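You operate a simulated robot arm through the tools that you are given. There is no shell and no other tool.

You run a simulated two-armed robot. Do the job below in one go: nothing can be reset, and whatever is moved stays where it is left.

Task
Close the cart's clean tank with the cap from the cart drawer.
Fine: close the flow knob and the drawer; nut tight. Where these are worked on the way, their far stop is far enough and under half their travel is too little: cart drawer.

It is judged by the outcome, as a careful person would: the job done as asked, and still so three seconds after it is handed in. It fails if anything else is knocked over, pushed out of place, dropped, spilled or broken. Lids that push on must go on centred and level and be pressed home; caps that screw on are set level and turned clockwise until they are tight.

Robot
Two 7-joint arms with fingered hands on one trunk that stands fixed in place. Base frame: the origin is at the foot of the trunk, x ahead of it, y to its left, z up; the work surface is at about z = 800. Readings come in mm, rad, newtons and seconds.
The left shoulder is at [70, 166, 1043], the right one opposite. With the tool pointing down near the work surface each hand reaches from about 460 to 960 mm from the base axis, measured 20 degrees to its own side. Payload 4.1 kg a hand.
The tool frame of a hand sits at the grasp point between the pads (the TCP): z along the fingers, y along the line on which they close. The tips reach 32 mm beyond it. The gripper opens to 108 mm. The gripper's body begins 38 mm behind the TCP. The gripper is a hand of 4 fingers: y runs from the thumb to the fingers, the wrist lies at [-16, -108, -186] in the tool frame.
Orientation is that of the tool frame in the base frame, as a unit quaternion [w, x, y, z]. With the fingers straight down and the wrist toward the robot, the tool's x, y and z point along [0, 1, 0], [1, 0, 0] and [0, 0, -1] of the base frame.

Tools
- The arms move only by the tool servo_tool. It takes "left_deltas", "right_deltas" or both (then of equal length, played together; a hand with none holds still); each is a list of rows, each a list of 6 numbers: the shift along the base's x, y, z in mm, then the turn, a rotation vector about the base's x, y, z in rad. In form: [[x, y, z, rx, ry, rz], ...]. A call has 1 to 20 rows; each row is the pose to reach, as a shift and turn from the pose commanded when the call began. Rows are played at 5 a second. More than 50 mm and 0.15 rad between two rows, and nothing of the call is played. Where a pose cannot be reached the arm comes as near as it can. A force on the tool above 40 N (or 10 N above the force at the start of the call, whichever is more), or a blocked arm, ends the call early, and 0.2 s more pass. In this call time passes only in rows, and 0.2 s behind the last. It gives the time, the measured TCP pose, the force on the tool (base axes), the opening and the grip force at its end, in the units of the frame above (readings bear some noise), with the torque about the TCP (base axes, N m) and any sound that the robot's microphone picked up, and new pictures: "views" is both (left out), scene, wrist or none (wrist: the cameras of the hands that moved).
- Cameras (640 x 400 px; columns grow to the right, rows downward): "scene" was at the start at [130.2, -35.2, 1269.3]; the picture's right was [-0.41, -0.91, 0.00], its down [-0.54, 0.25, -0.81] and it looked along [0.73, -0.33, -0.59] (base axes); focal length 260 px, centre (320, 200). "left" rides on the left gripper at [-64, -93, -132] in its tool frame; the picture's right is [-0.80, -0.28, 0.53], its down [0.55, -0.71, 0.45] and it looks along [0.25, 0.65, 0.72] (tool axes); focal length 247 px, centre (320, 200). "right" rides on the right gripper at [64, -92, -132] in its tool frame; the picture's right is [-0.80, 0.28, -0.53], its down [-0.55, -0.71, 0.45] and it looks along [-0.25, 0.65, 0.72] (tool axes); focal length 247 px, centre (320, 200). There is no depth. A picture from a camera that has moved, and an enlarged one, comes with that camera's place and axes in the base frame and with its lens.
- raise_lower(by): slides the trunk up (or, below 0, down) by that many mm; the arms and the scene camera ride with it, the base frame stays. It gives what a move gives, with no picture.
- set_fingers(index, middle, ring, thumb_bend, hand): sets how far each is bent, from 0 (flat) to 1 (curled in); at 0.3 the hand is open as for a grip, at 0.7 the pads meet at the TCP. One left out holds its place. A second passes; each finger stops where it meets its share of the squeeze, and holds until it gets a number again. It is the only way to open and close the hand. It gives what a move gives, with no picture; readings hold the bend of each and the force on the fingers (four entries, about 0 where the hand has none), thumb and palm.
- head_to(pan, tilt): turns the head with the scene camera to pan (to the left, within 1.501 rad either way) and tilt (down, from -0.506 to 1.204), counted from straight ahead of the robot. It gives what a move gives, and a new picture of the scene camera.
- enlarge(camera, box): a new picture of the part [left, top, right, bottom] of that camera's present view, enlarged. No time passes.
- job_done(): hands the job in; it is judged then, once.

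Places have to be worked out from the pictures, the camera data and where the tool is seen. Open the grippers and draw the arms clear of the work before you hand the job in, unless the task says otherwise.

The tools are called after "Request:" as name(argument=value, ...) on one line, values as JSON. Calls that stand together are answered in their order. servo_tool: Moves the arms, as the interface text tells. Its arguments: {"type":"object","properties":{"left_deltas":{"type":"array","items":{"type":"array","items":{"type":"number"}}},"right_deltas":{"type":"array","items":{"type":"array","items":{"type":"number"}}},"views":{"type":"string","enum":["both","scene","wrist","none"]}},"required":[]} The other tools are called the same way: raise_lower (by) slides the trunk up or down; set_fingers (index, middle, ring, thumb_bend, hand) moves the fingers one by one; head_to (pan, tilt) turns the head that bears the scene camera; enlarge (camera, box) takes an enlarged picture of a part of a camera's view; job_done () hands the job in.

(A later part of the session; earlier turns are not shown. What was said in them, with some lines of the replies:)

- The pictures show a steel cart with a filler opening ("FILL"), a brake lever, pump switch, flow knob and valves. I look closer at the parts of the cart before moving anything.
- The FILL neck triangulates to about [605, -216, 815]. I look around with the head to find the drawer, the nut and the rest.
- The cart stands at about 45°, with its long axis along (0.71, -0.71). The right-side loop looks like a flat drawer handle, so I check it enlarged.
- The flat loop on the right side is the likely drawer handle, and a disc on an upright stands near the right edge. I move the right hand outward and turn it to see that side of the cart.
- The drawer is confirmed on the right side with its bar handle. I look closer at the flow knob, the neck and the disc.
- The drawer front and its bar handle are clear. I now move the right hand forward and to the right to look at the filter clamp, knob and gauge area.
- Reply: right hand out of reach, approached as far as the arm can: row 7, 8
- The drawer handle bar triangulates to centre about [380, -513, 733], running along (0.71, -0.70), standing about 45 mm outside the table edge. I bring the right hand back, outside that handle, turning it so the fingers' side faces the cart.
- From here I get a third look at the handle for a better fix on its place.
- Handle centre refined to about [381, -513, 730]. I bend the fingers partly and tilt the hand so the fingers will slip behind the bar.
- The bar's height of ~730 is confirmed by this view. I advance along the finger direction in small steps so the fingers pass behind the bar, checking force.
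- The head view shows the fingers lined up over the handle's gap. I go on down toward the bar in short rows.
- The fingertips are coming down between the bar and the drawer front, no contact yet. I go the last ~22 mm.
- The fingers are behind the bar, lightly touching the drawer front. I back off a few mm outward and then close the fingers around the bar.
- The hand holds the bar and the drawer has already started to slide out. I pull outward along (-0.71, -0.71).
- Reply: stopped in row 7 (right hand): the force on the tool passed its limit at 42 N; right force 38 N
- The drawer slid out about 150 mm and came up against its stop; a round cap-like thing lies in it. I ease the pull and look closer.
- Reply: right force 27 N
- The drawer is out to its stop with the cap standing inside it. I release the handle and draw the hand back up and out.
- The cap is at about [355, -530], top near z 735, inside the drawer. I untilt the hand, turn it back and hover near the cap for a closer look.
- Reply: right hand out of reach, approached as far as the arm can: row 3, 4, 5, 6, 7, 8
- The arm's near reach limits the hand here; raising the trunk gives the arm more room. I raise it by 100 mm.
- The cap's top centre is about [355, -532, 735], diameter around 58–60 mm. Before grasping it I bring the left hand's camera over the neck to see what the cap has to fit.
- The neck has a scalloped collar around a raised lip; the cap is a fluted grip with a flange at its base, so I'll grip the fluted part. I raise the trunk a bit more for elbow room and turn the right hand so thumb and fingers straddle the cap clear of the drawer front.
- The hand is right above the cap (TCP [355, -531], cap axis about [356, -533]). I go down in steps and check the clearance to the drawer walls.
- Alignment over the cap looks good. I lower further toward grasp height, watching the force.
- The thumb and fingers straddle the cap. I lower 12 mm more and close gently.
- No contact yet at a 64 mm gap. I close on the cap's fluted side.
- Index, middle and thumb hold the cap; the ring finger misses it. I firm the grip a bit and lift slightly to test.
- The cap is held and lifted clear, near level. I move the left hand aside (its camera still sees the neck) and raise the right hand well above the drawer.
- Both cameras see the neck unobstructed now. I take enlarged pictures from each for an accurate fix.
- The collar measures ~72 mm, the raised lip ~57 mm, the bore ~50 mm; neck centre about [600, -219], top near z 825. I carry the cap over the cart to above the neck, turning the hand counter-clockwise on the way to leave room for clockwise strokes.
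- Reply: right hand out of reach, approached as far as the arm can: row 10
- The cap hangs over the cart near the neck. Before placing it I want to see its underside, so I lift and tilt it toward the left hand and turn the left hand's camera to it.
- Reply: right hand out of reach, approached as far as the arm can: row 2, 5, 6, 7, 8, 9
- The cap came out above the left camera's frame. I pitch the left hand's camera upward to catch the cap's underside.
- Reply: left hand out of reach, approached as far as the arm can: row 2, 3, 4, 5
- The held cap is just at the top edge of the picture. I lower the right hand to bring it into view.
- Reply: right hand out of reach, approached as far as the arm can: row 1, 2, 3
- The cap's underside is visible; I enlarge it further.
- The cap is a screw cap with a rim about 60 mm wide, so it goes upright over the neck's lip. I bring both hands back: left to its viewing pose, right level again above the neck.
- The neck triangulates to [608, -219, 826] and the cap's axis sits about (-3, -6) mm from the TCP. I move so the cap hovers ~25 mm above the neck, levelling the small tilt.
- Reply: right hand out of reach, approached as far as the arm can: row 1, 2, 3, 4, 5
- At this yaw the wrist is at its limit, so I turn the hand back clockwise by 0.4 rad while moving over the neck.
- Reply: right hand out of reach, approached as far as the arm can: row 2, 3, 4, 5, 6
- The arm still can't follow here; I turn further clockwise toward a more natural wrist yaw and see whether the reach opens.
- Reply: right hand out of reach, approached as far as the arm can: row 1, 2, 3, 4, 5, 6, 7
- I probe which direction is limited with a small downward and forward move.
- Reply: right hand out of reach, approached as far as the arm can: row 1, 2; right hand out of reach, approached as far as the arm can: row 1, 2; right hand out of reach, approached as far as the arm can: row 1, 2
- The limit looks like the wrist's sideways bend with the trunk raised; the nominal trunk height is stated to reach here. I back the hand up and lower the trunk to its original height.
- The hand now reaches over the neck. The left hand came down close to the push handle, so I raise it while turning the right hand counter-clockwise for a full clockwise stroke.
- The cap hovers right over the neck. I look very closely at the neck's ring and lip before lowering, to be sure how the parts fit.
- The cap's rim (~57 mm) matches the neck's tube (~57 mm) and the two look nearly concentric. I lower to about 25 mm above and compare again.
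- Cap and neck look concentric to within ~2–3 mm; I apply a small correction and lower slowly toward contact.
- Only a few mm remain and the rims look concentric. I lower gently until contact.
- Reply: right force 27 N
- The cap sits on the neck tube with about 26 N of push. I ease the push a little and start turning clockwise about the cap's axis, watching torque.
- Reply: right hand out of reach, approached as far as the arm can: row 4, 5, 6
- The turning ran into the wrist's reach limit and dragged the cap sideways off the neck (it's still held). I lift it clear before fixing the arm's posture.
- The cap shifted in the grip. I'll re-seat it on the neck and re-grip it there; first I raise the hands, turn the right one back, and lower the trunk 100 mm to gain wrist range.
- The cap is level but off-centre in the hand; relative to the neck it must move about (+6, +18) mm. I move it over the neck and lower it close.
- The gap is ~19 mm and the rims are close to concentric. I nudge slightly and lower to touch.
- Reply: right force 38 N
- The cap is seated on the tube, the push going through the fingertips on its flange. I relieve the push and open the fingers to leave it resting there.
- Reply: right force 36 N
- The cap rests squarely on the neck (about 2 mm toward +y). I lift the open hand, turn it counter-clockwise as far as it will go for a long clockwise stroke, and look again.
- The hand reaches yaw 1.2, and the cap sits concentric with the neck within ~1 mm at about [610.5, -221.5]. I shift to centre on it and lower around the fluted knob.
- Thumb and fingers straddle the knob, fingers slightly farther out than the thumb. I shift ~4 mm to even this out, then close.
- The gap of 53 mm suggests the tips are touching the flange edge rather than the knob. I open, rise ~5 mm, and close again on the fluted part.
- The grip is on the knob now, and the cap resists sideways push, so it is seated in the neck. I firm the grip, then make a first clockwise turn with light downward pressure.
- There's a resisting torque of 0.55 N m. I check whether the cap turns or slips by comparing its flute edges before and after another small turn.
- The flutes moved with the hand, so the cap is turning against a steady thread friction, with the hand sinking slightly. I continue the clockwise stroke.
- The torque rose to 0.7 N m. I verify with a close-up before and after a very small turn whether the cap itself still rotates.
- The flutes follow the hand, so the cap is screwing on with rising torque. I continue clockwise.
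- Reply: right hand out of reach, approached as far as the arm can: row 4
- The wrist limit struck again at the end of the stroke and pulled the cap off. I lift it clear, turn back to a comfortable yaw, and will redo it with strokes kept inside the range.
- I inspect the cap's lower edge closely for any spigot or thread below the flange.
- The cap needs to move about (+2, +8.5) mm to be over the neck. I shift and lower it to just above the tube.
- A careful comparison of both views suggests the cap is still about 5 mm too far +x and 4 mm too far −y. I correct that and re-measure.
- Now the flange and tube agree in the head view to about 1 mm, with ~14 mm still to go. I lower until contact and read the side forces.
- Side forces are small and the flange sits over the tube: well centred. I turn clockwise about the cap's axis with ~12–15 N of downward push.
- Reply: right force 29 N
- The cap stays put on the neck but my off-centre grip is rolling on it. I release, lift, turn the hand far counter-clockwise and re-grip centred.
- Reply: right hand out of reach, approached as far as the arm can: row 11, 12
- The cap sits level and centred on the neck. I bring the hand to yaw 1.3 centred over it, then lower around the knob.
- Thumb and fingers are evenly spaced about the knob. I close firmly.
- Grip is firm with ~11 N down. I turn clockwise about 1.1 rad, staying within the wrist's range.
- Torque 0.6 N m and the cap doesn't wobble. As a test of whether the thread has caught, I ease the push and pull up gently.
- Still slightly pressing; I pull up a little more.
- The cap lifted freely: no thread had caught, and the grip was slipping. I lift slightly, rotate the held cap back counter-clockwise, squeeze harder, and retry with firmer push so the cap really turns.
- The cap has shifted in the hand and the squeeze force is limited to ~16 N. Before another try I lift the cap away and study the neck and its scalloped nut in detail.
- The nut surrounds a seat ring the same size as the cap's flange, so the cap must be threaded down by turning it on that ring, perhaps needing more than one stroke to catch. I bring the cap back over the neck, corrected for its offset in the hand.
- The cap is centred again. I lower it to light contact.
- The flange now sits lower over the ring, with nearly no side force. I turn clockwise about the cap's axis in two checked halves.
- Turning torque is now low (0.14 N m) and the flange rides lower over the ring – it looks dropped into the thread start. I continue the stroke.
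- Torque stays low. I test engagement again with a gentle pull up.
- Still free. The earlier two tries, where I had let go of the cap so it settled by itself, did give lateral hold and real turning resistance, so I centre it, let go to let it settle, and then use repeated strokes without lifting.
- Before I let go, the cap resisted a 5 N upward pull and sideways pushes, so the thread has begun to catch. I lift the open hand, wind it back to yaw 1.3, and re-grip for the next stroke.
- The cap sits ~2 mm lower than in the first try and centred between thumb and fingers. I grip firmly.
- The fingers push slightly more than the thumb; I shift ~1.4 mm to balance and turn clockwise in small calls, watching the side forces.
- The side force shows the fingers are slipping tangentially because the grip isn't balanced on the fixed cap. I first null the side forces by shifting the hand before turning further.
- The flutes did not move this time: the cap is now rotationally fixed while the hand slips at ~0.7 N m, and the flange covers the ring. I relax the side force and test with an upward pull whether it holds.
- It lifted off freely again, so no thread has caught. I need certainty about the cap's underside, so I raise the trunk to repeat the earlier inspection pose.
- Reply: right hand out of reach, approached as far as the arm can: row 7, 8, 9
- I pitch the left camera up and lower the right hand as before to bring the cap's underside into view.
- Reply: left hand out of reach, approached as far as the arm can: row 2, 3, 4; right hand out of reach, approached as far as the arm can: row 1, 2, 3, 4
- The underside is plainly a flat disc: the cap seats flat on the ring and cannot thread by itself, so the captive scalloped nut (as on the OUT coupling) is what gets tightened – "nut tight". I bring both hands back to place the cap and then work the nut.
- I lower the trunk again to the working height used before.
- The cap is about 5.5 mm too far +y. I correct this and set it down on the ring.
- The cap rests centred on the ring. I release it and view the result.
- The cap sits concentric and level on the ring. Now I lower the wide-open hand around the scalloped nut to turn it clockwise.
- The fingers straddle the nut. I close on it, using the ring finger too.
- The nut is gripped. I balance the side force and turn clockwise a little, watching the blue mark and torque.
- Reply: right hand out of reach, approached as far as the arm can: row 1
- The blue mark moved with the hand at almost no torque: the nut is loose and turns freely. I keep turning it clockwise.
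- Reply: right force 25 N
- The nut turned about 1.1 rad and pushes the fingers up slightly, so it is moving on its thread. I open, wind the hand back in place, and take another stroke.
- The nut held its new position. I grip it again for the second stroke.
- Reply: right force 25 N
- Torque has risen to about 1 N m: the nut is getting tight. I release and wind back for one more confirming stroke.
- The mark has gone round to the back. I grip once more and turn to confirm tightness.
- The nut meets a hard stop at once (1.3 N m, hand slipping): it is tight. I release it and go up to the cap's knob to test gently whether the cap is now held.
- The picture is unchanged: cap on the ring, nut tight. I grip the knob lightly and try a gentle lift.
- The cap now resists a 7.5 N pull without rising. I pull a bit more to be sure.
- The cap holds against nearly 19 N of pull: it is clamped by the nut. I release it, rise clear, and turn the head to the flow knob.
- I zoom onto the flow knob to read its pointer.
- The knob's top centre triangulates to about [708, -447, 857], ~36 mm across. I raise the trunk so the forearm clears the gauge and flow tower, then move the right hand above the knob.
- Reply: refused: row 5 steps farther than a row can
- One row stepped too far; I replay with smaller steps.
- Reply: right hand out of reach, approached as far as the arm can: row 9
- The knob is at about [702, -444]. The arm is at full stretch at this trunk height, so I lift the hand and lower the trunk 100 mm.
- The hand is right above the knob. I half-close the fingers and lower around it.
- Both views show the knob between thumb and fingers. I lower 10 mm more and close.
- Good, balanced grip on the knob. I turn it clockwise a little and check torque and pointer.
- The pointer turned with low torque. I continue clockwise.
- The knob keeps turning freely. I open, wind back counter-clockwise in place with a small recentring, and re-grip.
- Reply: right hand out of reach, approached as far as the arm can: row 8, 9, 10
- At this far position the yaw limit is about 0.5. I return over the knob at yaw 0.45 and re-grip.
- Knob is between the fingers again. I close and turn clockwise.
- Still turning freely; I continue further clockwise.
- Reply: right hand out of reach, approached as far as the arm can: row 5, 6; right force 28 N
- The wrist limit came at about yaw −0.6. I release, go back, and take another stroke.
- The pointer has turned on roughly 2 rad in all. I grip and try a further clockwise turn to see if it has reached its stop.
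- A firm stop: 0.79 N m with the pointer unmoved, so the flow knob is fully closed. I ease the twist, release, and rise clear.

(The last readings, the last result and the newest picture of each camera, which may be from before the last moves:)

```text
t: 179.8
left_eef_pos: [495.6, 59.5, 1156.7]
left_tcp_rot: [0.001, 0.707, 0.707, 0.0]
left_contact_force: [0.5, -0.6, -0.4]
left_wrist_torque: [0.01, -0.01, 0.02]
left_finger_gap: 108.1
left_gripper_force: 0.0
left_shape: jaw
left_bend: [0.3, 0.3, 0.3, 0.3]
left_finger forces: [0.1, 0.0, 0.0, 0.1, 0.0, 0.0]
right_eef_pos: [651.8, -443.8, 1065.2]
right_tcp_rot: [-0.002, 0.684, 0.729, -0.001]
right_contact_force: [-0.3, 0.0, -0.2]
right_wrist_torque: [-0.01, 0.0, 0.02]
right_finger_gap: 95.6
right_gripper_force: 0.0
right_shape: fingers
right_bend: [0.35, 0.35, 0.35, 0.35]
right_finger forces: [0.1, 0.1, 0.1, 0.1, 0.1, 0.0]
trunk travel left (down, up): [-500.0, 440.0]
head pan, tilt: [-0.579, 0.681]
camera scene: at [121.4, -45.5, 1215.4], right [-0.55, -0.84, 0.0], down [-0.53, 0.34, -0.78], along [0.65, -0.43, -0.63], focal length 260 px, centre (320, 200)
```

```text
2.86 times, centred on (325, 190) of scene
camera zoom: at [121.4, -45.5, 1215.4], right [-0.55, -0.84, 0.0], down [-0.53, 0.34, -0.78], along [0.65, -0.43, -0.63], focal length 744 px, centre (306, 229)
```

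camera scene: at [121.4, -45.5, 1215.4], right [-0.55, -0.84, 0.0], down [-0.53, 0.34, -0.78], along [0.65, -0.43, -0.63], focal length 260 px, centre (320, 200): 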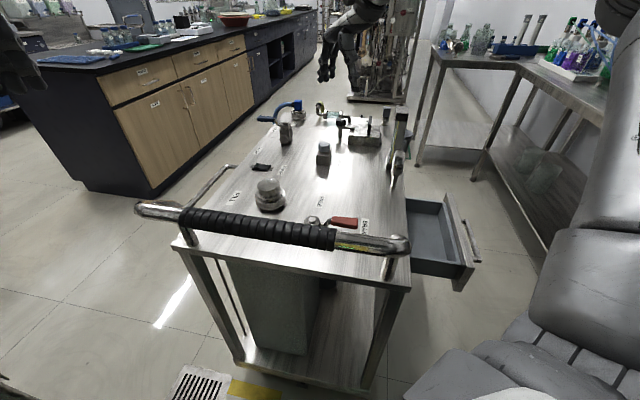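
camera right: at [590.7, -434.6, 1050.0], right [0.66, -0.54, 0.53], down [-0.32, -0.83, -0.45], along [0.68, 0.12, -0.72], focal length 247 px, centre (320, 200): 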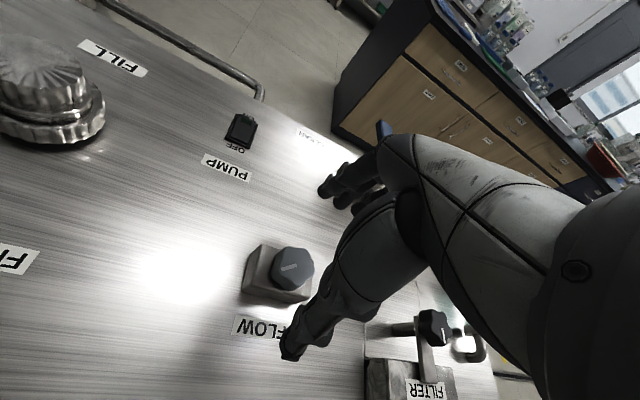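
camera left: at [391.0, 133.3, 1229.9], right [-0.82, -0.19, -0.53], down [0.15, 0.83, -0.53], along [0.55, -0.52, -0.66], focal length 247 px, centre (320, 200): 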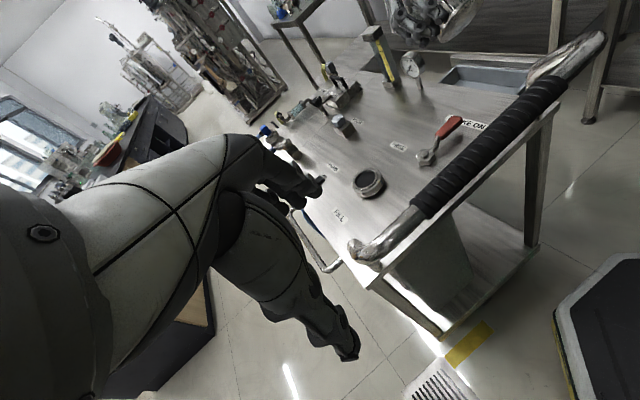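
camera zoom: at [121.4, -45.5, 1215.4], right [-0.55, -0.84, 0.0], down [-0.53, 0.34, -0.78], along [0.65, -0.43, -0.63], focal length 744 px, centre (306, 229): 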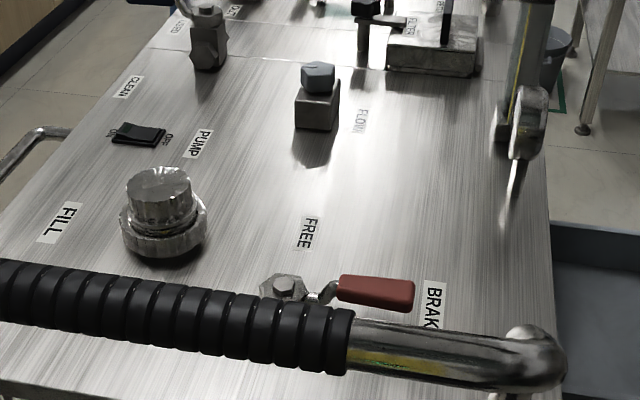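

All parts of the cart are in place; only the drawer remains. I raise the trunk to its original height and bring the right hand around outside the open drawer.

Request:
raise_lower(by=50)

Request:
servo_tool(right_deltas=[[-36, -18, 10, 0, 0, 0.06], [-72, -36, 20, 0, 0, 0.12], [-108, -54, 20, 0, 0, 0.18], [-144, -72, 15, 0, 0, 0.24], [-180, -90, 10, 0, 0, 0.3], [-216, -108, 0, 0, 0, 0.36], [-252, -126, -10, 0, 0, 0.42], [-288, -144, -20, 0, 0, 0.48], [-324, -162, -30, 0, 0, 0.56], [-360, -180, -45, 0, 0, 0.64], [-396, -198, -60, 0, 0, 0.725]], views="none")

Request:
head_to(pan=-0.95, tilt=0.75)

```text
t: 180.7
left_eef_pos: [496.8, 58.3, 1205.6]
left_tcp_rot: [-0.001, 0.707, 0.707, 0.0]
left_contact_force: [0.0, -0.2, 0.9]
left_wrist_torque: [0.03, 0.03, -0.01]
left_finger_gap: 107.8
left_gripper_force: 0.0
left_shape: jaw
left_bend: [0.3, 0.3, 0.3, 0.3]
left_finger forces: [0.1, 0.0, 0.0, 0.0, 0.1, 0.0]
right_eef_pos: [652.8, -445.0, 1113.7]
right_tcp_rot: [-0.003, 0.686, 0.728, -0.001]
right_contact_force: [0.3, -0.7, 0.3]
right_wrist_torque: [-0.01, 0.03, 0.04]
right_finger_gap: 95.4
right_gripper_force: 0.1
right_shape: fingers
right_bend: [0.35, 0.35, 0.35, 0.35]
right_finger forces: [0.1, 0.0, 0.1, 0.0, 0.0, 0.0]
trunk travel left (down, up): [-550.0, 390.0]
head pan, tilt: [-0.579, 0.681]
```

```text
t: 183.1
left_eef_pos: [494.7, 58.3, 1206.9]
left_tcp_rot: [0.0, 0.707, 0.707, 0.0]
left_contact_force: [-0.7, -0.8, 0.0]
left_wrist_torque: [0.0, -0.01, 0.02]
left_finger_gap: 108.0
left_gripper_force: 0.2
left_shape: jaw
left_bend: [0.3, 0.3, 0.3, 0.3]
left_finger forces: [0.0, 0.0, 0.0, 0.0, 0.0, 0.0]
right_eef_pos: [257.5, -644.6, 1054.7]
right_tcp_rot: [-0.003, 0.381, 0.924, -0.001]
right_contact_force: [0.2, -1.3, 0.2]
right_wrist_torque: [-0.02, 0.0, 0.0]
right_finger_gap: 95.5
right_gripper_force: 0.0
right_shape: fingers
right_bend: [0.35, 0.35, 0.35, 0.35]
right_finger forces: [0.0, 0.0, 0.0, 0.0, 0.0, 0.1]
trunk travel left (down, up): [-550.0, 390.0]
head pan, tilt: [-0.579, 0.681]
```

```text
t: 184.0
left_eef_pos: [496.4, 57.9, 1205.6]
left_tcp_rot: [0.001, 0.708, 0.707, 0.002]
left_contact_force: [-0.2, -0.5, -0.8]
left_wrist_torque: [-0.01, 0.0, 0.02]
left_finger_gap: 107.8
left_gripper_force: 0.0
left_shape: jaw
left_bend: [0.3, 0.3, 0.3, 0.3]
left_finger forces: [0.0, 0.0, 0.0, 0.0, 0.0, 0.0]
right_eef_pos: [260.1, -644.3, 1054.7]
right_tcp_rot: [-0.003, 0.383, 0.924, 0.0]
right_contact_force: [0.4, 0.0, 0.1]
right_wrist_torque: [0.03, -0.05, 0.01]
right_finger_gap: 95.5
right_gripper_force: 0.2
right_shape: fingers
right_bend: [0.35, 0.35, 0.35, 0.35]
right_finger forces: [0.0, 0.0, 0.0, 0.0, 0.0, 0.0]
trunk travel left (down, up): [-550.0, 390.0]
head pan, tilt: [-0.949, 0.75]
camera scene: at [98.9, -66.4, 1259.4], right [-0.81, -0.58, 0.0], down [-0.4, 0.55, -0.73], along [0.43, -0.59, -0.68], focal length 260 px, centre (320, 200)
```

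scene: 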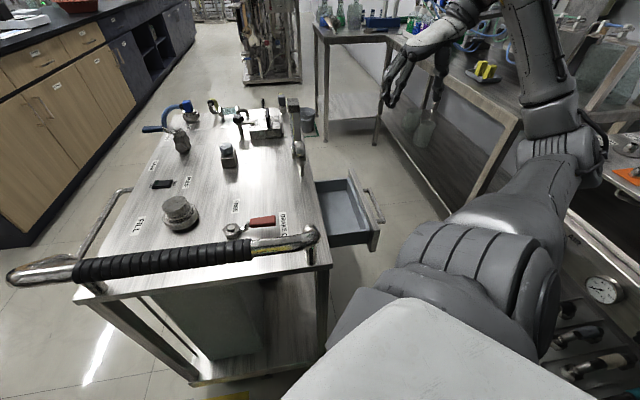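

The drawer is still open as I left it. I close the hand into a fist, tilt it as before, and lower it outside the handle bar.

Request:
set_fingers(hand="right", index=0.72, middle=0.72, ring=0.72, thumb_bend=0.66)

Request:
servo_tool(right_deltas=[[-10, -10, -40, 0.08, -0.08, 0], [-20, -20, -80, 0.16, -0.16, 0], [-30, -30, -120, 0.24, -0.24, 0], [-38, -38, -160, 0.32, -0.32, 0], [-38, -38, -200, 0.32, -0.32, 0], [-38, -38, -240, 0.32, -0.32, 0]], views="both")

Request:
enlarge(camera="scene", box=[290, 130, 470, 270])

```text
t: 185.0
left_eef_pos: [496.6, 58.8, 1205.6]
left_tcp_rot: [0.0, 0.707, 0.707, 0.001]
left_contact_force: [-0.2, -0.6, -0.7]
left_wrist_torque: [0.0, -0.03, 0.02]
left_finger_gap: 107.9
left_gripper_force: 0.0
left_shape: jaw
left_bend: [0.3, 0.3, 0.3, 0.3]
left_finger forces: [0.0, 0.0, 0.1, 0.0, 0.0, 0.0]
right_eef_pos: [259.5, -644.3, 1054.6]
right_tcp_rot: [-0.002, 0.383, 0.924, 0.0]
right_contact_force: [1.2, 0.6, -0.4]
right_wrist_torque: [-0.02, 0.0, 0.03]
right_finger_gap: 3.7
right_gripper_force: 0.1
right_shape: fingers
right_bend: [0.72, 0.72, 0.72, 0.66]
right_finger forces: [0.0, 0.1, 0.1, 0.0, 0.0, 0.1]
trunk travel left (down, up): [-550.0, 390.0]
head pan, tilt: [-0.949, 0.75]
```

```text
t: 186.4
left_eef_pos: [496.7, 57.8, 1206.4]
left_tcp_rot: [0.001, 0.707, 0.707, 0.001]
left_contact_force: [0.0, 0.0, 0.0]
left_wrist_torque: [0.02, -0.04, 0.0]
left_finger_gap: 107.7
left_gripper_force: 0.2
left_shape: jaw
left_bend: [0.3, 0.3, 0.3, 0.3]
left_finger forces: [0.1, 0.0, 0.0, 0.0, 0.1, 0.1]
right_eef_pos: [219.0, -681.0, 815.0]
right_tcp_rot: [0.083, 0.372, 0.901, 0.206]
right_contact_force: [-1.0, -1.1, -0.6]
right_wrist_torque: [0.01, 0.01, 0.0]
right_finger_gap: 3.8
right_gripper_force: 0.0
right_shape: fingers
right_bend: [0.72, 0.72, 0.72, 0.66]
right_finger forces: [0.0, 0.0, 0.0, 0.0, 0.0, 0.0]
trunk travel left (down, up): [-550.0, 390.0]
head pan, tilt: [-0.949, 0.75]
camera scene: at [98.8, -67.3, 1259.4], right [-0.81, -0.58, 0.0], down [-0.4, 0.56, -0.73], along [0.43, -0.59, -0.68], focal length 260 px, centre (320, 200)
camera right: at [74.9, -734.1, 893.6], right [0.58, -0.55, 0.6], down [0.08, -0.7, -0.71], along [0.81, 0.46, -0.37], focal length 247 px, centre (320, 200)
```

scene: 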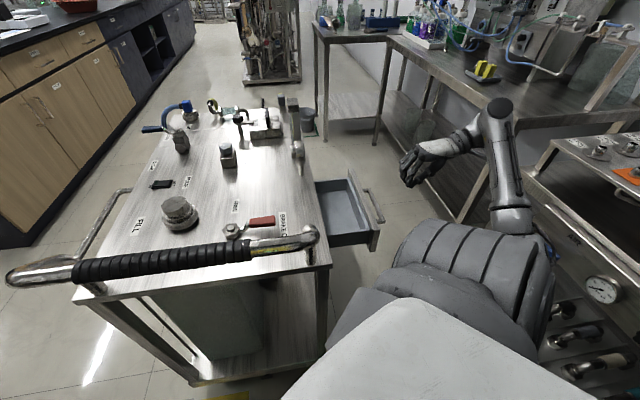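
right: 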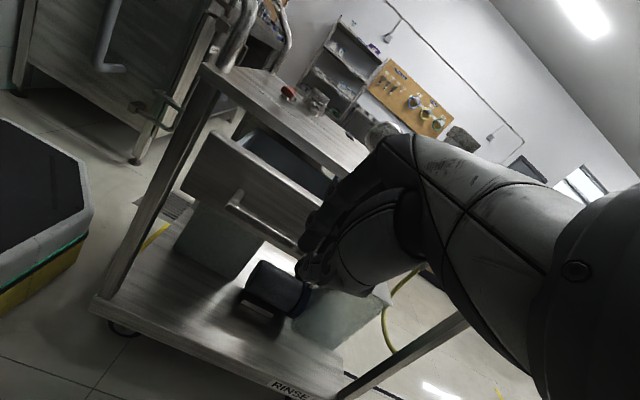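

```text
2.86 times, centred on (380, 200) of scene
camera zoom: at [98.8, -67.3, 1259.4], right [-0.81, -0.58, 0.0], down [-0.4, 0.56, -0.73], along [0.43, -0.59, -0.68], focal length 744 px, centre (149, 200)
```

zoom: 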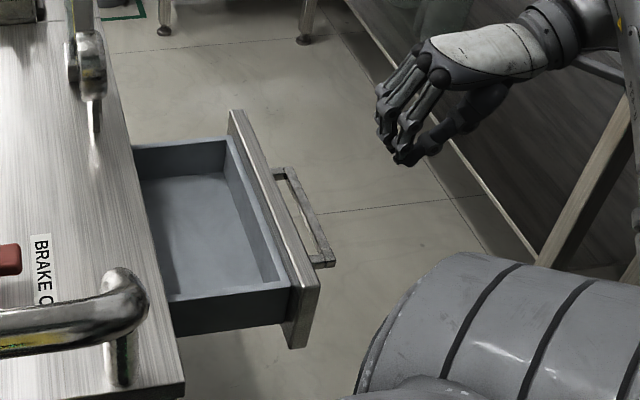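

The fist is outside the handle, centred on it. I lower to bar height, then push inward along (0.71, 0.71).

Request:
servo_tool(right_deltas=[[0, 0, -38, 0, 0, 0], [0, 0, -76, 0, 0, 0]], views="none")

Request:
servo_tool(right_deltas=[[12, 12, 0, 0, 0, 0], [24, 24, 0, 0, 0, 0], [36, 36, 0, 0, 0, 0], [50, 50, 0, 0, 0, 0]], views="scene")

Request:
enlarge(camera="scene", box=[290, 130, 470, 270])

```text
t: 187.0
left_eef_pos: [496.3, 57.9, 1205.4]
left_tcp_rot: [0.0, 0.707, 0.707, 0.0]
left_contact_force: [0.4, 0.6, -0.8]
left_wrist_torque: [-0.01, -0.01, 0.0]
left_finger_gap: 108.1
left_gripper_force: 0.0
left_shape: jaw
left_bend: [0.3, 0.3, 0.3, 0.3]
left_finger forces: [0.1, 0.0, 0.1, 0.0, 0.0, 0.0]
right_eef_pos: [219.1, -680.1, 738.2]
right_tcp_rot: [0.083, 0.372, 0.901, 0.206]
right_contact_force: [0.7, 0.4, 1.3]
right_wrist_torque: [0.0, 0.05, 0.01]
right_finger_gap: 3.7
right_gripper_force: 0.1
right_shape: fingers
right_bend: [0.72, 0.72, 0.72, 0.66]
right_finger forces: [0.1, 0.0, 0.0, 0.0, 0.0, 0.1]
trunk travel left (down, up): [-550.0, 390.0]
head pan, tilt: [-0.949, 0.75]
```

```text
t: 188.0
left_eef_pos: [496.5, 57.8, 1204.8]
left_tcp_rot: [0.0, 0.707, 0.707, 0.0]
left_contact_force: [-0.2, 0.5, 0.6]
left_wrist_torque: [-0.02, 0.02, -0.01]
left_finger_gap: 107.7
left_gripper_force: 0.0
left_shape: jaw
left_bend: [0.3, 0.3, 0.3, 0.3]
left_finger forces: [0.1, 0.0, 0.1, 0.0, 0.0, 0.0]
right_eef_pos: [268.9, -630.4, 739.0]
right_tcp_rot: [0.083, 0.373, 0.901, 0.207]
right_contact_force: [0.0, -0.3, 0.2]
right_wrist_torque: [0.0, 0.01, 0.02]
right_finger_gap: 3.9
right_gripper_force: 0.1
right_shape: fingers
right_bend: [0.72, 0.72, 0.72, 0.66]
right_finger forces: [0.1, 0.0, 0.0, 0.0, 0.0, 0.1]
trunk travel left (down, up): [-550.0, 390.0]
head pan, tilt: [-0.949, 0.75]
camera scene: at [99.0, -66.3, 1259.4], right [-0.81, -0.58, 0.0], down [-0.4, 0.55, -0.73], along [0.43, -0.59, -0.68], focal length 260 px, centre (320, 200)
```

scene: 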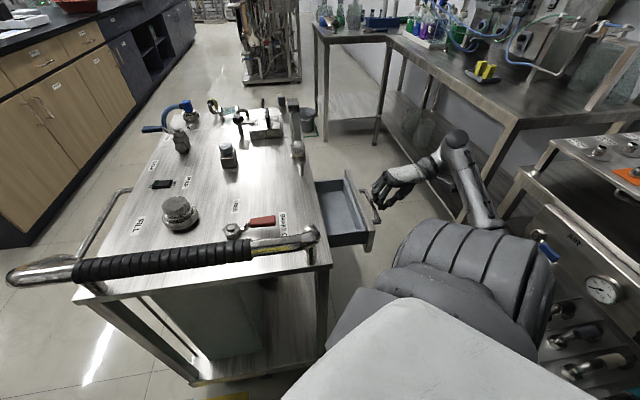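

```text
2.86 times, centred on (380, 200) of scene
camera zoom: at [99.0, -66.3, 1259.4], right [-0.81, -0.58, 0.0], down [-0.4, 0.55, -0.73], along [0.43, -0.59, -0.68], focal length 744 px, centre (149, 200)
```

zoom: 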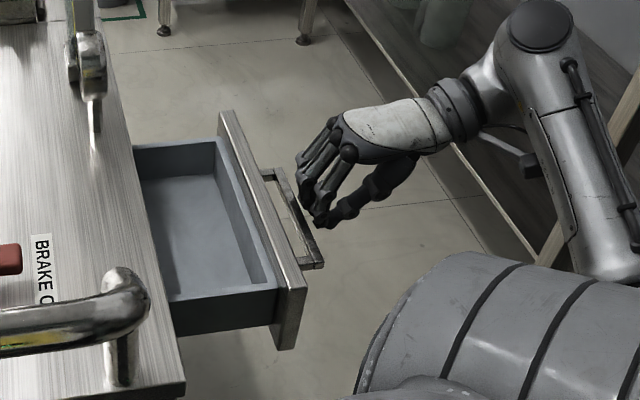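

The drawer slides in readily with the fist on its handle. I keep pushing until it closes.

Request:
servo_tool(right_deltas=[[14, 14, 0, 0, 0, 0], [28, 28, 0, 0, 0, 0], [42, 42, 0, 0, 0, 0], [56, 56, 0, 0, 0, 0], [68, 68, 0, 0, 0, 0], [78, 78, 0, 0, 0, 0]], views="scene")

Request:
enlarge(camera="scene", box=[270, 130, 450, 270])

```text
t: 189.4
left_eef_pos: [497.4, 58.8, 1205.6]
left_tcp_rot: [0.001, 0.708, 0.707, 0.0]
left_contact_force: [-0.1, -0.7, 0.7]
left_wrist_torque: [0.02, 0.0, 0.02]
left_finger_gap: 107.8
left_gripper_force: 0.1
left_shape: jaw
left_bend: [0.3, 0.3, 0.3, 0.3]
left_finger forces: [0.0, 0.0, 0.0, 0.0, 0.1, 0.0]
right_eef_pos: [347.7, -551.3, 739.7]
right_tcp_rot: [0.083, 0.371, 0.902, 0.207]
right_contact_force: [0.5, 0.1, 0.5]
right_wrist_torque: [-0.02, 0.01, -0.02]
right_finger_gap: 3.8
right_gripper_force: 0.1
right_shape: fingers
right_bend: [0.72, 0.72, 0.72, 0.66]
right_finger forces: [0.1, 0.0, 0.0, 0.0, 0.1, 0.0]
trunk travel left (down, up): [-550.0, 390.0]
head pan, tilt: [-0.949, 0.75]
camera scene: at [99.2, -66.2, 1259.4], right [-0.81, -0.58, 0.0], down [-0.4, 0.55, -0.73], along [0.43, -0.59, -0.68], focal length 260 px, centre (320, 200)
```

scene: 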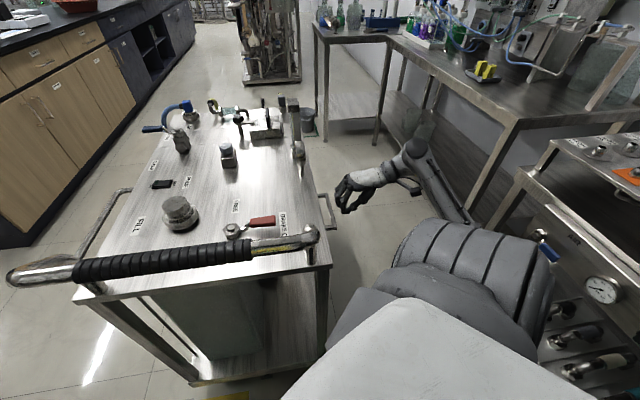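

```text
2.86 times, centred on (360, 200) of scene
camera zoom: at [99.2, -66.2, 1259.4], right [-0.81, -0.58, 0.0], down [-0.4, 0.55, -0.73], along [0.43, -0.59, -0.68], focal length 744 px, centre (206, 200)
```

zoom: 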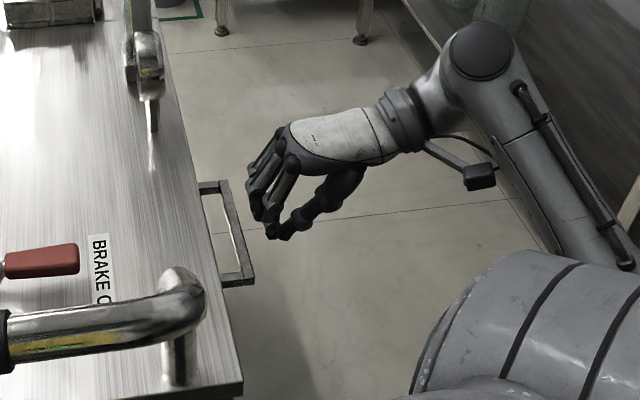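

The drawer rolled in on its own. I follow up with a gentle push on the handle to be sure it is fully shut.

Request:
servo_tool(right_deltas=[[6, 6, 0, 0, 0, 0], [12, 12, 0, 0, 0, 0], [17, 17, 0, 0, 0, 0], [21, 21, 0, 0, 0, 0]], views="none")

Request:
enlarge(camera="scene", box=[290, 160, 390, 250])

Request:
enlarge(camera="right", box=[120, 60, 400, 300])

```text
t: 190.4
left_eef_pos: [492.6, 57.6, 1208.6]
left_tcp_rot: [0.002, 0.707, 0.707, 0.001]
left_contact_force: [0.6, -1.0, -1.0]
left_wrist_torque: [-0.06, 0.02, 0.03]
left_finger_gap: 107.7
left_gripper_force: 0.1
left_shape: jaw
left_bend: [0.3, 0.3, 0.3, 0.3]
left_finger forces: [0.0, 0.1, 0.1, 0.0, 0.0, 0.0]
right_eef_pos: [365.2, -533.1, 740.4]
right_tcp_rot: [0.086, 0.373, 0.9, 0.207]
right_contact_force: [-19.8, -23.3, 21.6]
right_wrist_torque: [-0.03, -0.32, -0.41]
right_finger_gap: 2.1
right_gripper_force: 17.9
right_shape: fingers
right_bend: [0.72, 0.73, 0.73, 0.64]
right_finger forces: [6.4, 20.0, 9.6, 0.0, 0.0, 0.1]
trunk travel left (down, up): [-550.0, 390.0]
head pan, tilt: [-0.949, 0.75]
```

```text
4.44 times, centred on (340, 205) of scene
camera zoom: at [94.2, -67.6, 1260.1], right [-0.81, -0.58, 0.0], down [-0.39, 0.56, -0.73], along [0.43, -0.6, -0.68], focal length 1157 px, centre (231, 178)
```

zoom: 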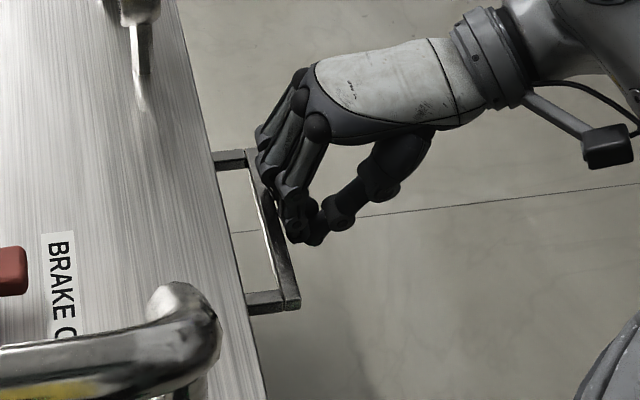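

```text
1.67 times, centred on (260, 180) of right
camera zoom: at [219.6, -586.6, 819.5], right [0.58, -0.55, 0.6], down [0.08, -0.7, -0.71], along [0.81, 0.46, -0.36], focal length 412 px, centre (420, 233)
```

zoom: 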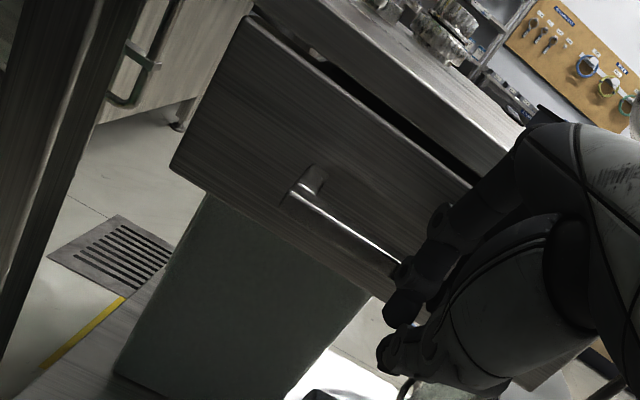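

The drawer is pressed shut against its stop. I back the fist straight out and lift it away.

Request:
servo_tool(right_deltas=[[-12, -12, 0, 0, 0, 0], [-35, -35, 0, 0, 0, 0], [-60, -60, 10, 0, 0, 0], [-75, -75, 50, 0, 0, 0], [-80, -80, 95, 0, 0, 0], [-80, -80, 140, 0, 0, 0], [-80, -80, 185, 0, 0, 0], [-80, -80, 230, 0, 0, 0]], views="scene")

Request:
enlarge(camera="scene", box=[290, 160, 390, 250])

Request:
enlarge(camera="right", box=[120, 60, 400, 340])

Request:
set_fingers(hand="right", index=0.3, middle=0.3, ring=0.3, thumb_bend=0.3)

Request:
head_to(pan=-0.5, tilt=0.7)

Request:
enlarge(camera="scene", box=[200, 60, 440, 260])

Request:
enlarge(camera="left", box=[400, 0, 640, 240])

```text
t: 192.2
left_eef_pos: [498.2, 58.2, 1206.3]
left_tcp_rot: [0.0, 0.707, 0.707, 0.0]
left_contact_force: [-0.7, 0.6, -0.9]
left_wrist_torque: [-0.03, 0.01, -0.02]
left_finger_gap: 108.0
left_gripper_force: 0.0
left_shape: jaw
left_bend: [0.3, 0.3, 0.3, 0.3]
left_finger forces: [0.1, 0.0, 0.0, 0.1, 0.1, 0.0]
right_eef_pos: [289.6, -611.7, 968.3]
right_tcp_rot: [0.082, 0.372, 0.901, 0.206]
right_contact_force: [-0.2, -0.9, 0.3]
right_wrist_torque: [-0.04, -0.01, 0.02]
right_finger_gap: 3.6
right_gripper_force: 0.1
right_shape: fingers
right_bend: [0.72, 0.72, 0.72, 0.66]
right_finger forces: [0.1, 0.0, 0.0, 0.0, 0.0, 0.0]
trunk travel left (down, up): [-550.0, 390.0]
head pan, tilt: [-0.949, 0.75]
camera scene: at [99.2, -65.9, 1259.3], right [-0.81, -0.58, 0.0], down [-0.4, 0.55, -0.73], along [0.43, -0.59, -0.68], focal length 260 px, centre (320, 200)
```

scene: 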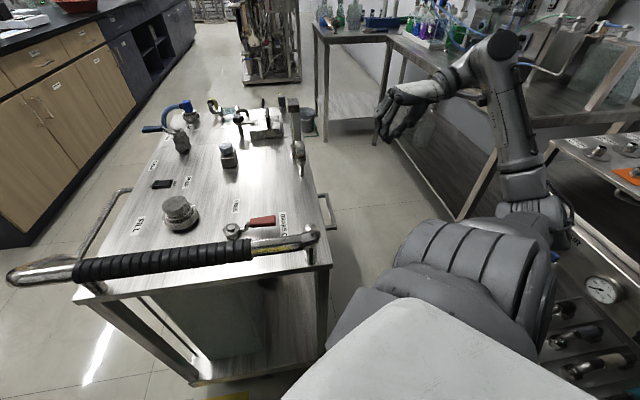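

```text
4.44 times, centred on (340, 205) of scene
camera zoom: at [99.2, -65.9, 1259.3], right [-0.81, -0.58, 0.0], down [-0.4, 0.55, -0.73], along [0.43, -0.59, -0.68], focal length 1157 px, centre (231, 178)
```

zoom: 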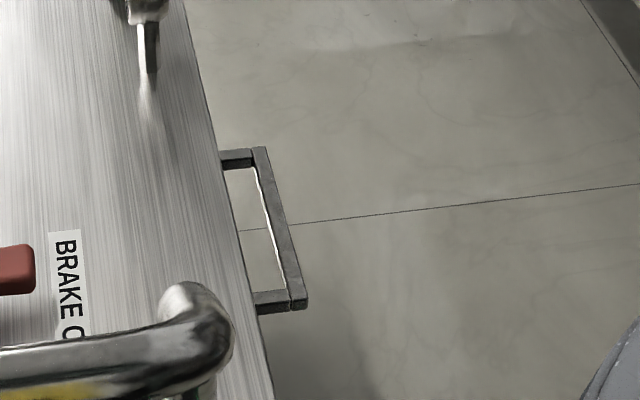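

```text
1.43 times, centred on (260, 200) of right
camera zoom: at [143.9, -665.9, 1047.5], right [0.58, -0.55, 0.6], down [0.07, -0.7, -0.71], along [0.81, 0.46, -0.37], focal length 353 px, centre (406, 200)
```

zoom: 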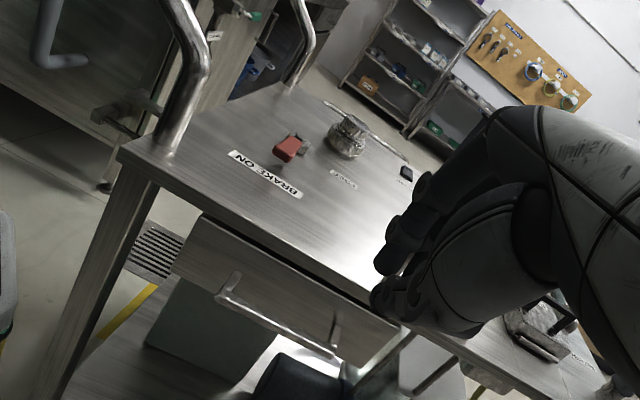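

```text
t: 193.2
left_eef_pos: [495.4, 57.5, 1205.4]
left_tcp_rot: [0.001, 0.707, 0.707, 0.001]
left_contact_force: [-0.6, 0.4, 0.2]
left_wrist_torque: [-0.06, 0.01, 0.02]
left_finger_gap: 107.7
left_gripper_force: 0.1
left_shape: jaw
left_bend: [0.3, 0.3, 0.3, 0.3]
left_finger forces: [0.0, 0.0, 0.0, 0.0, 0.1, 0.1]
right_eef_pos: [288.4, -613.0, 967.0]
right_tcp_rot: [0.084, 0.373, 0.901, 0.206]
right_contact_force: [-0.7, 0.1, -0.8]
right_wrist_torque: [0.01, 0.01, 0.0]
right_finger_gap: 108.1
right_gripper_force: 0.2
right_shape: fingers
right_bend: [0.3, 0.3, 0.3, 0.3]
right_finger forces: [0.0, 0.0, 0.1, 0.0, 0.1, 0.0]
trunk travel left (down, up): [-550.0, 390.0]
head pan, tilt: [-0.949, 0.75]
```

```text
t: 194.1
left_eef_pos: [495.7, 58.7, 1205.9]
left_tcp_rot: [0.0, 0.707, 0.707, 0.001]
left_contact_force: [0.3, -0.2, -0.4]
left_wrist_torque: [0.03, 0.02, -0.01]
left_finger_gap: 107.7
left_gripper_force: 0.0
left_shape: jaw
left_bend: [0.3, 0.3, 0.3, 0.3]
left_finger forces: [0.0, 0.0, 0.1, 0.0, 0.0, 0.0]
right_eef_pos: [289.6, -613.1, 967.9]
right_tcp_rot: [0.083, 0.373, 0.901, 0.206]
right_contact_force: [0.8, -0.3, -0.4]
right_wrist_torque: [0.0, 0.02, -0.04]
right_finger_gap: 108.0
right_gripper_force: 0.1
right_shape: fingers
right_bend: [0.3, 0.3, 0.3, 0.3]
right_finger forces: [0.1, 0.0, 0.1, 0.0, 0.0, 0.0]
trunk travel left (down, up): [-550.0, 390.0]
head pan, tilt: [-0.499, 0.7]
camera scene: at [125.2, -39.8, 1263.6], right [-0.48, -0.88, 0.0], down [-0.57, 0.31, -0.76], along [0.67, -0.37, -0.64], focal length 260 px, centre (320, 200)
```

scene: 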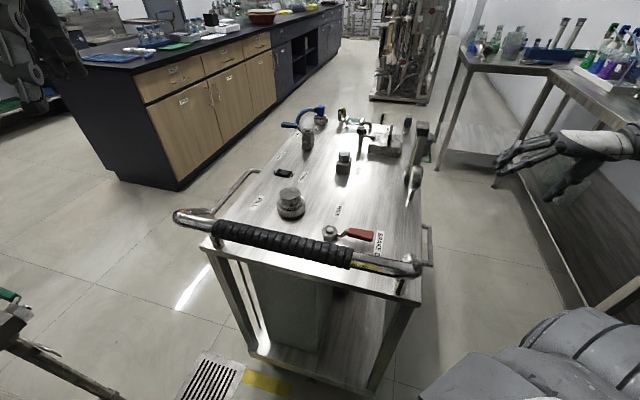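

```text
2.00 times, centred on (320, 160) of scene
camera zoom: at [125.2, -39.8, 1263.6], right [-0.48, -0.88, 0.0], down [-0.57, 0.31, -0.76], along [0.67, -0.37, -0.64], focal length 521 px, centre (320, 280)
```

zoom: 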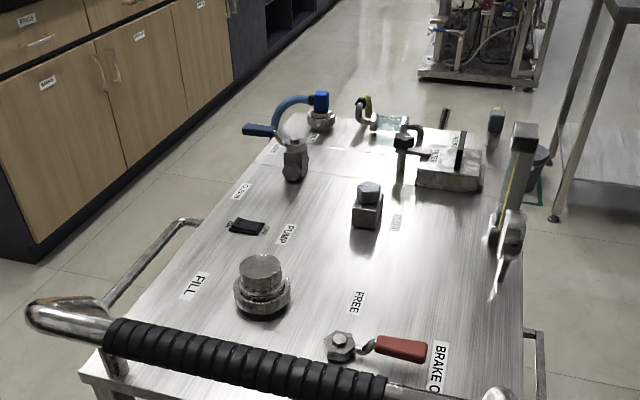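

```text
1.67 times, centred on (520, 120) of left
camera zoom: at [402.9, -4.8, 1337.6], right [-0.28, -0.8, -0.53], down [-0.71, 0.55, -0.45], along [0.65, 0.25, -0.72], focal length 412 px, centre (-13, 333)
```

zoom: 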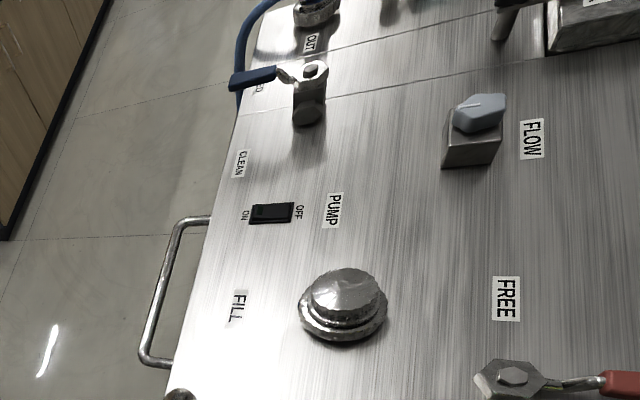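

Cap on and clamped, nut tight, flow knob closed, drawer shut, everything else as it was. I move the left hand a little farther off and take a last close look at the cap.

Request:
servo_tool(left_deltas=[[-20, 40, 0, 0, 0, 0], [-40, 80, 0, 0, 0, 0], [-60, 120, 0, 0, 0, 0]], right_deltas=[[-15, -20, 20, 0, 0, 0], [-30, -40, 40, 0, 0, 0], [-40, -60, 60, 0, 0, 0]], views="none")

Request:
enlarge(camera="scene", box=[268, 175, 318, 230])

```text
t: 194.9
left_eef_pos: [433.2, 181.0, 1208.5]
left_tcp_rot: [0.001, 0.707, 0.708, -0.001]
left_contact_force: [-1.4, -0.1, -0.2]
left_wrist_torque: [-0.04, -0.02, -0.01]
left_finger_gap: 107.8
left_gripper_force: 0.1
left_shape: jaw
left_bend: [0.3, 0.3, 0.3, 0.3]
left_finger forces: [0.0, 0.0, 0.0, 0.0, 0.0, 0.1]
right_eef_pos: [247.2, -669.9, 1029.7]
right_tcp_rot: [0.084, 0.372, 0.901, 0.205]
right_contact_force: [0.3, -1.0, 1.0]
right_wrist_torque: [-0.02, -0.03, 0.0]
right_finger_gap: 108.5
right_gripper_force: 0.1
right_shape: fingers
right_bend: [0.3, 0.3, 0.3, 0.3]
right_finger forces: [0.0, 0.0, 0.0, 0.0, 0.0, 0.0]
trunk travel left (down, up): [-550.0, 390.0]
head pan, tilt: [-0.499, 0.7]
```

```text
7.27 times, centred on (293, 202) of scene
camera zoom: at [124.1, -37.6, 1263.8], right [-0.48, -0.88, 0.0], down [-0.56, 0.31, -0.77], along [0.67, -0.37, -0.64], focal length 1894 px, centre (516, 182)
```

zoom: 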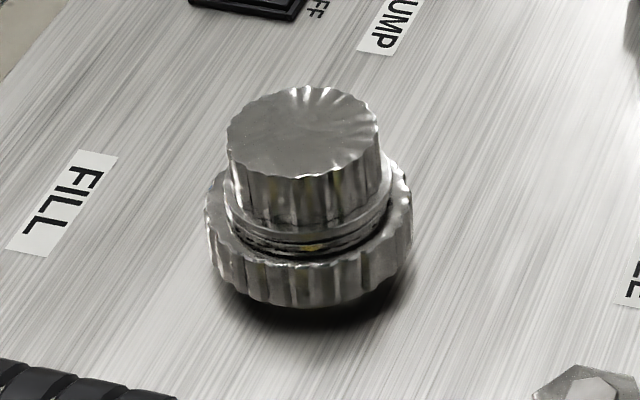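

The cap sits level and centred on the neck with the nut tight, the flow knob and drawer are closed, and both hands are open and clear. I hand the job in.

Request:
job_done()

```text
The job is handed in.
```

The clean tank is closed and I have handed the job in. The cap from the drawer sits level and centred on the FILL neck, which I took to be the clean tank's filler.

- **Cap:** its underside is flat, so it can't screw on by itself. It is held by the scalloped nut on the neck and resisted an upward pull of nearly 19 N.
- **Nut:** turned clockwise about two radians to a hard stop. At about 1.3 N m the hand slipped and the nut would not go further.
- **Flow knob:** I had no marking for "closed", so I turned it clockwise until it met a firm stop.
- **Drawer:** pulled out to its far stop to get the cap, then pushed shut until it stopped.

While finding the right way to fit it, I took the cap off the neck and re-seated it several times, but I did not drop it. Nothing else on the cart was moved that I could see, and both hands are open and clear of it.
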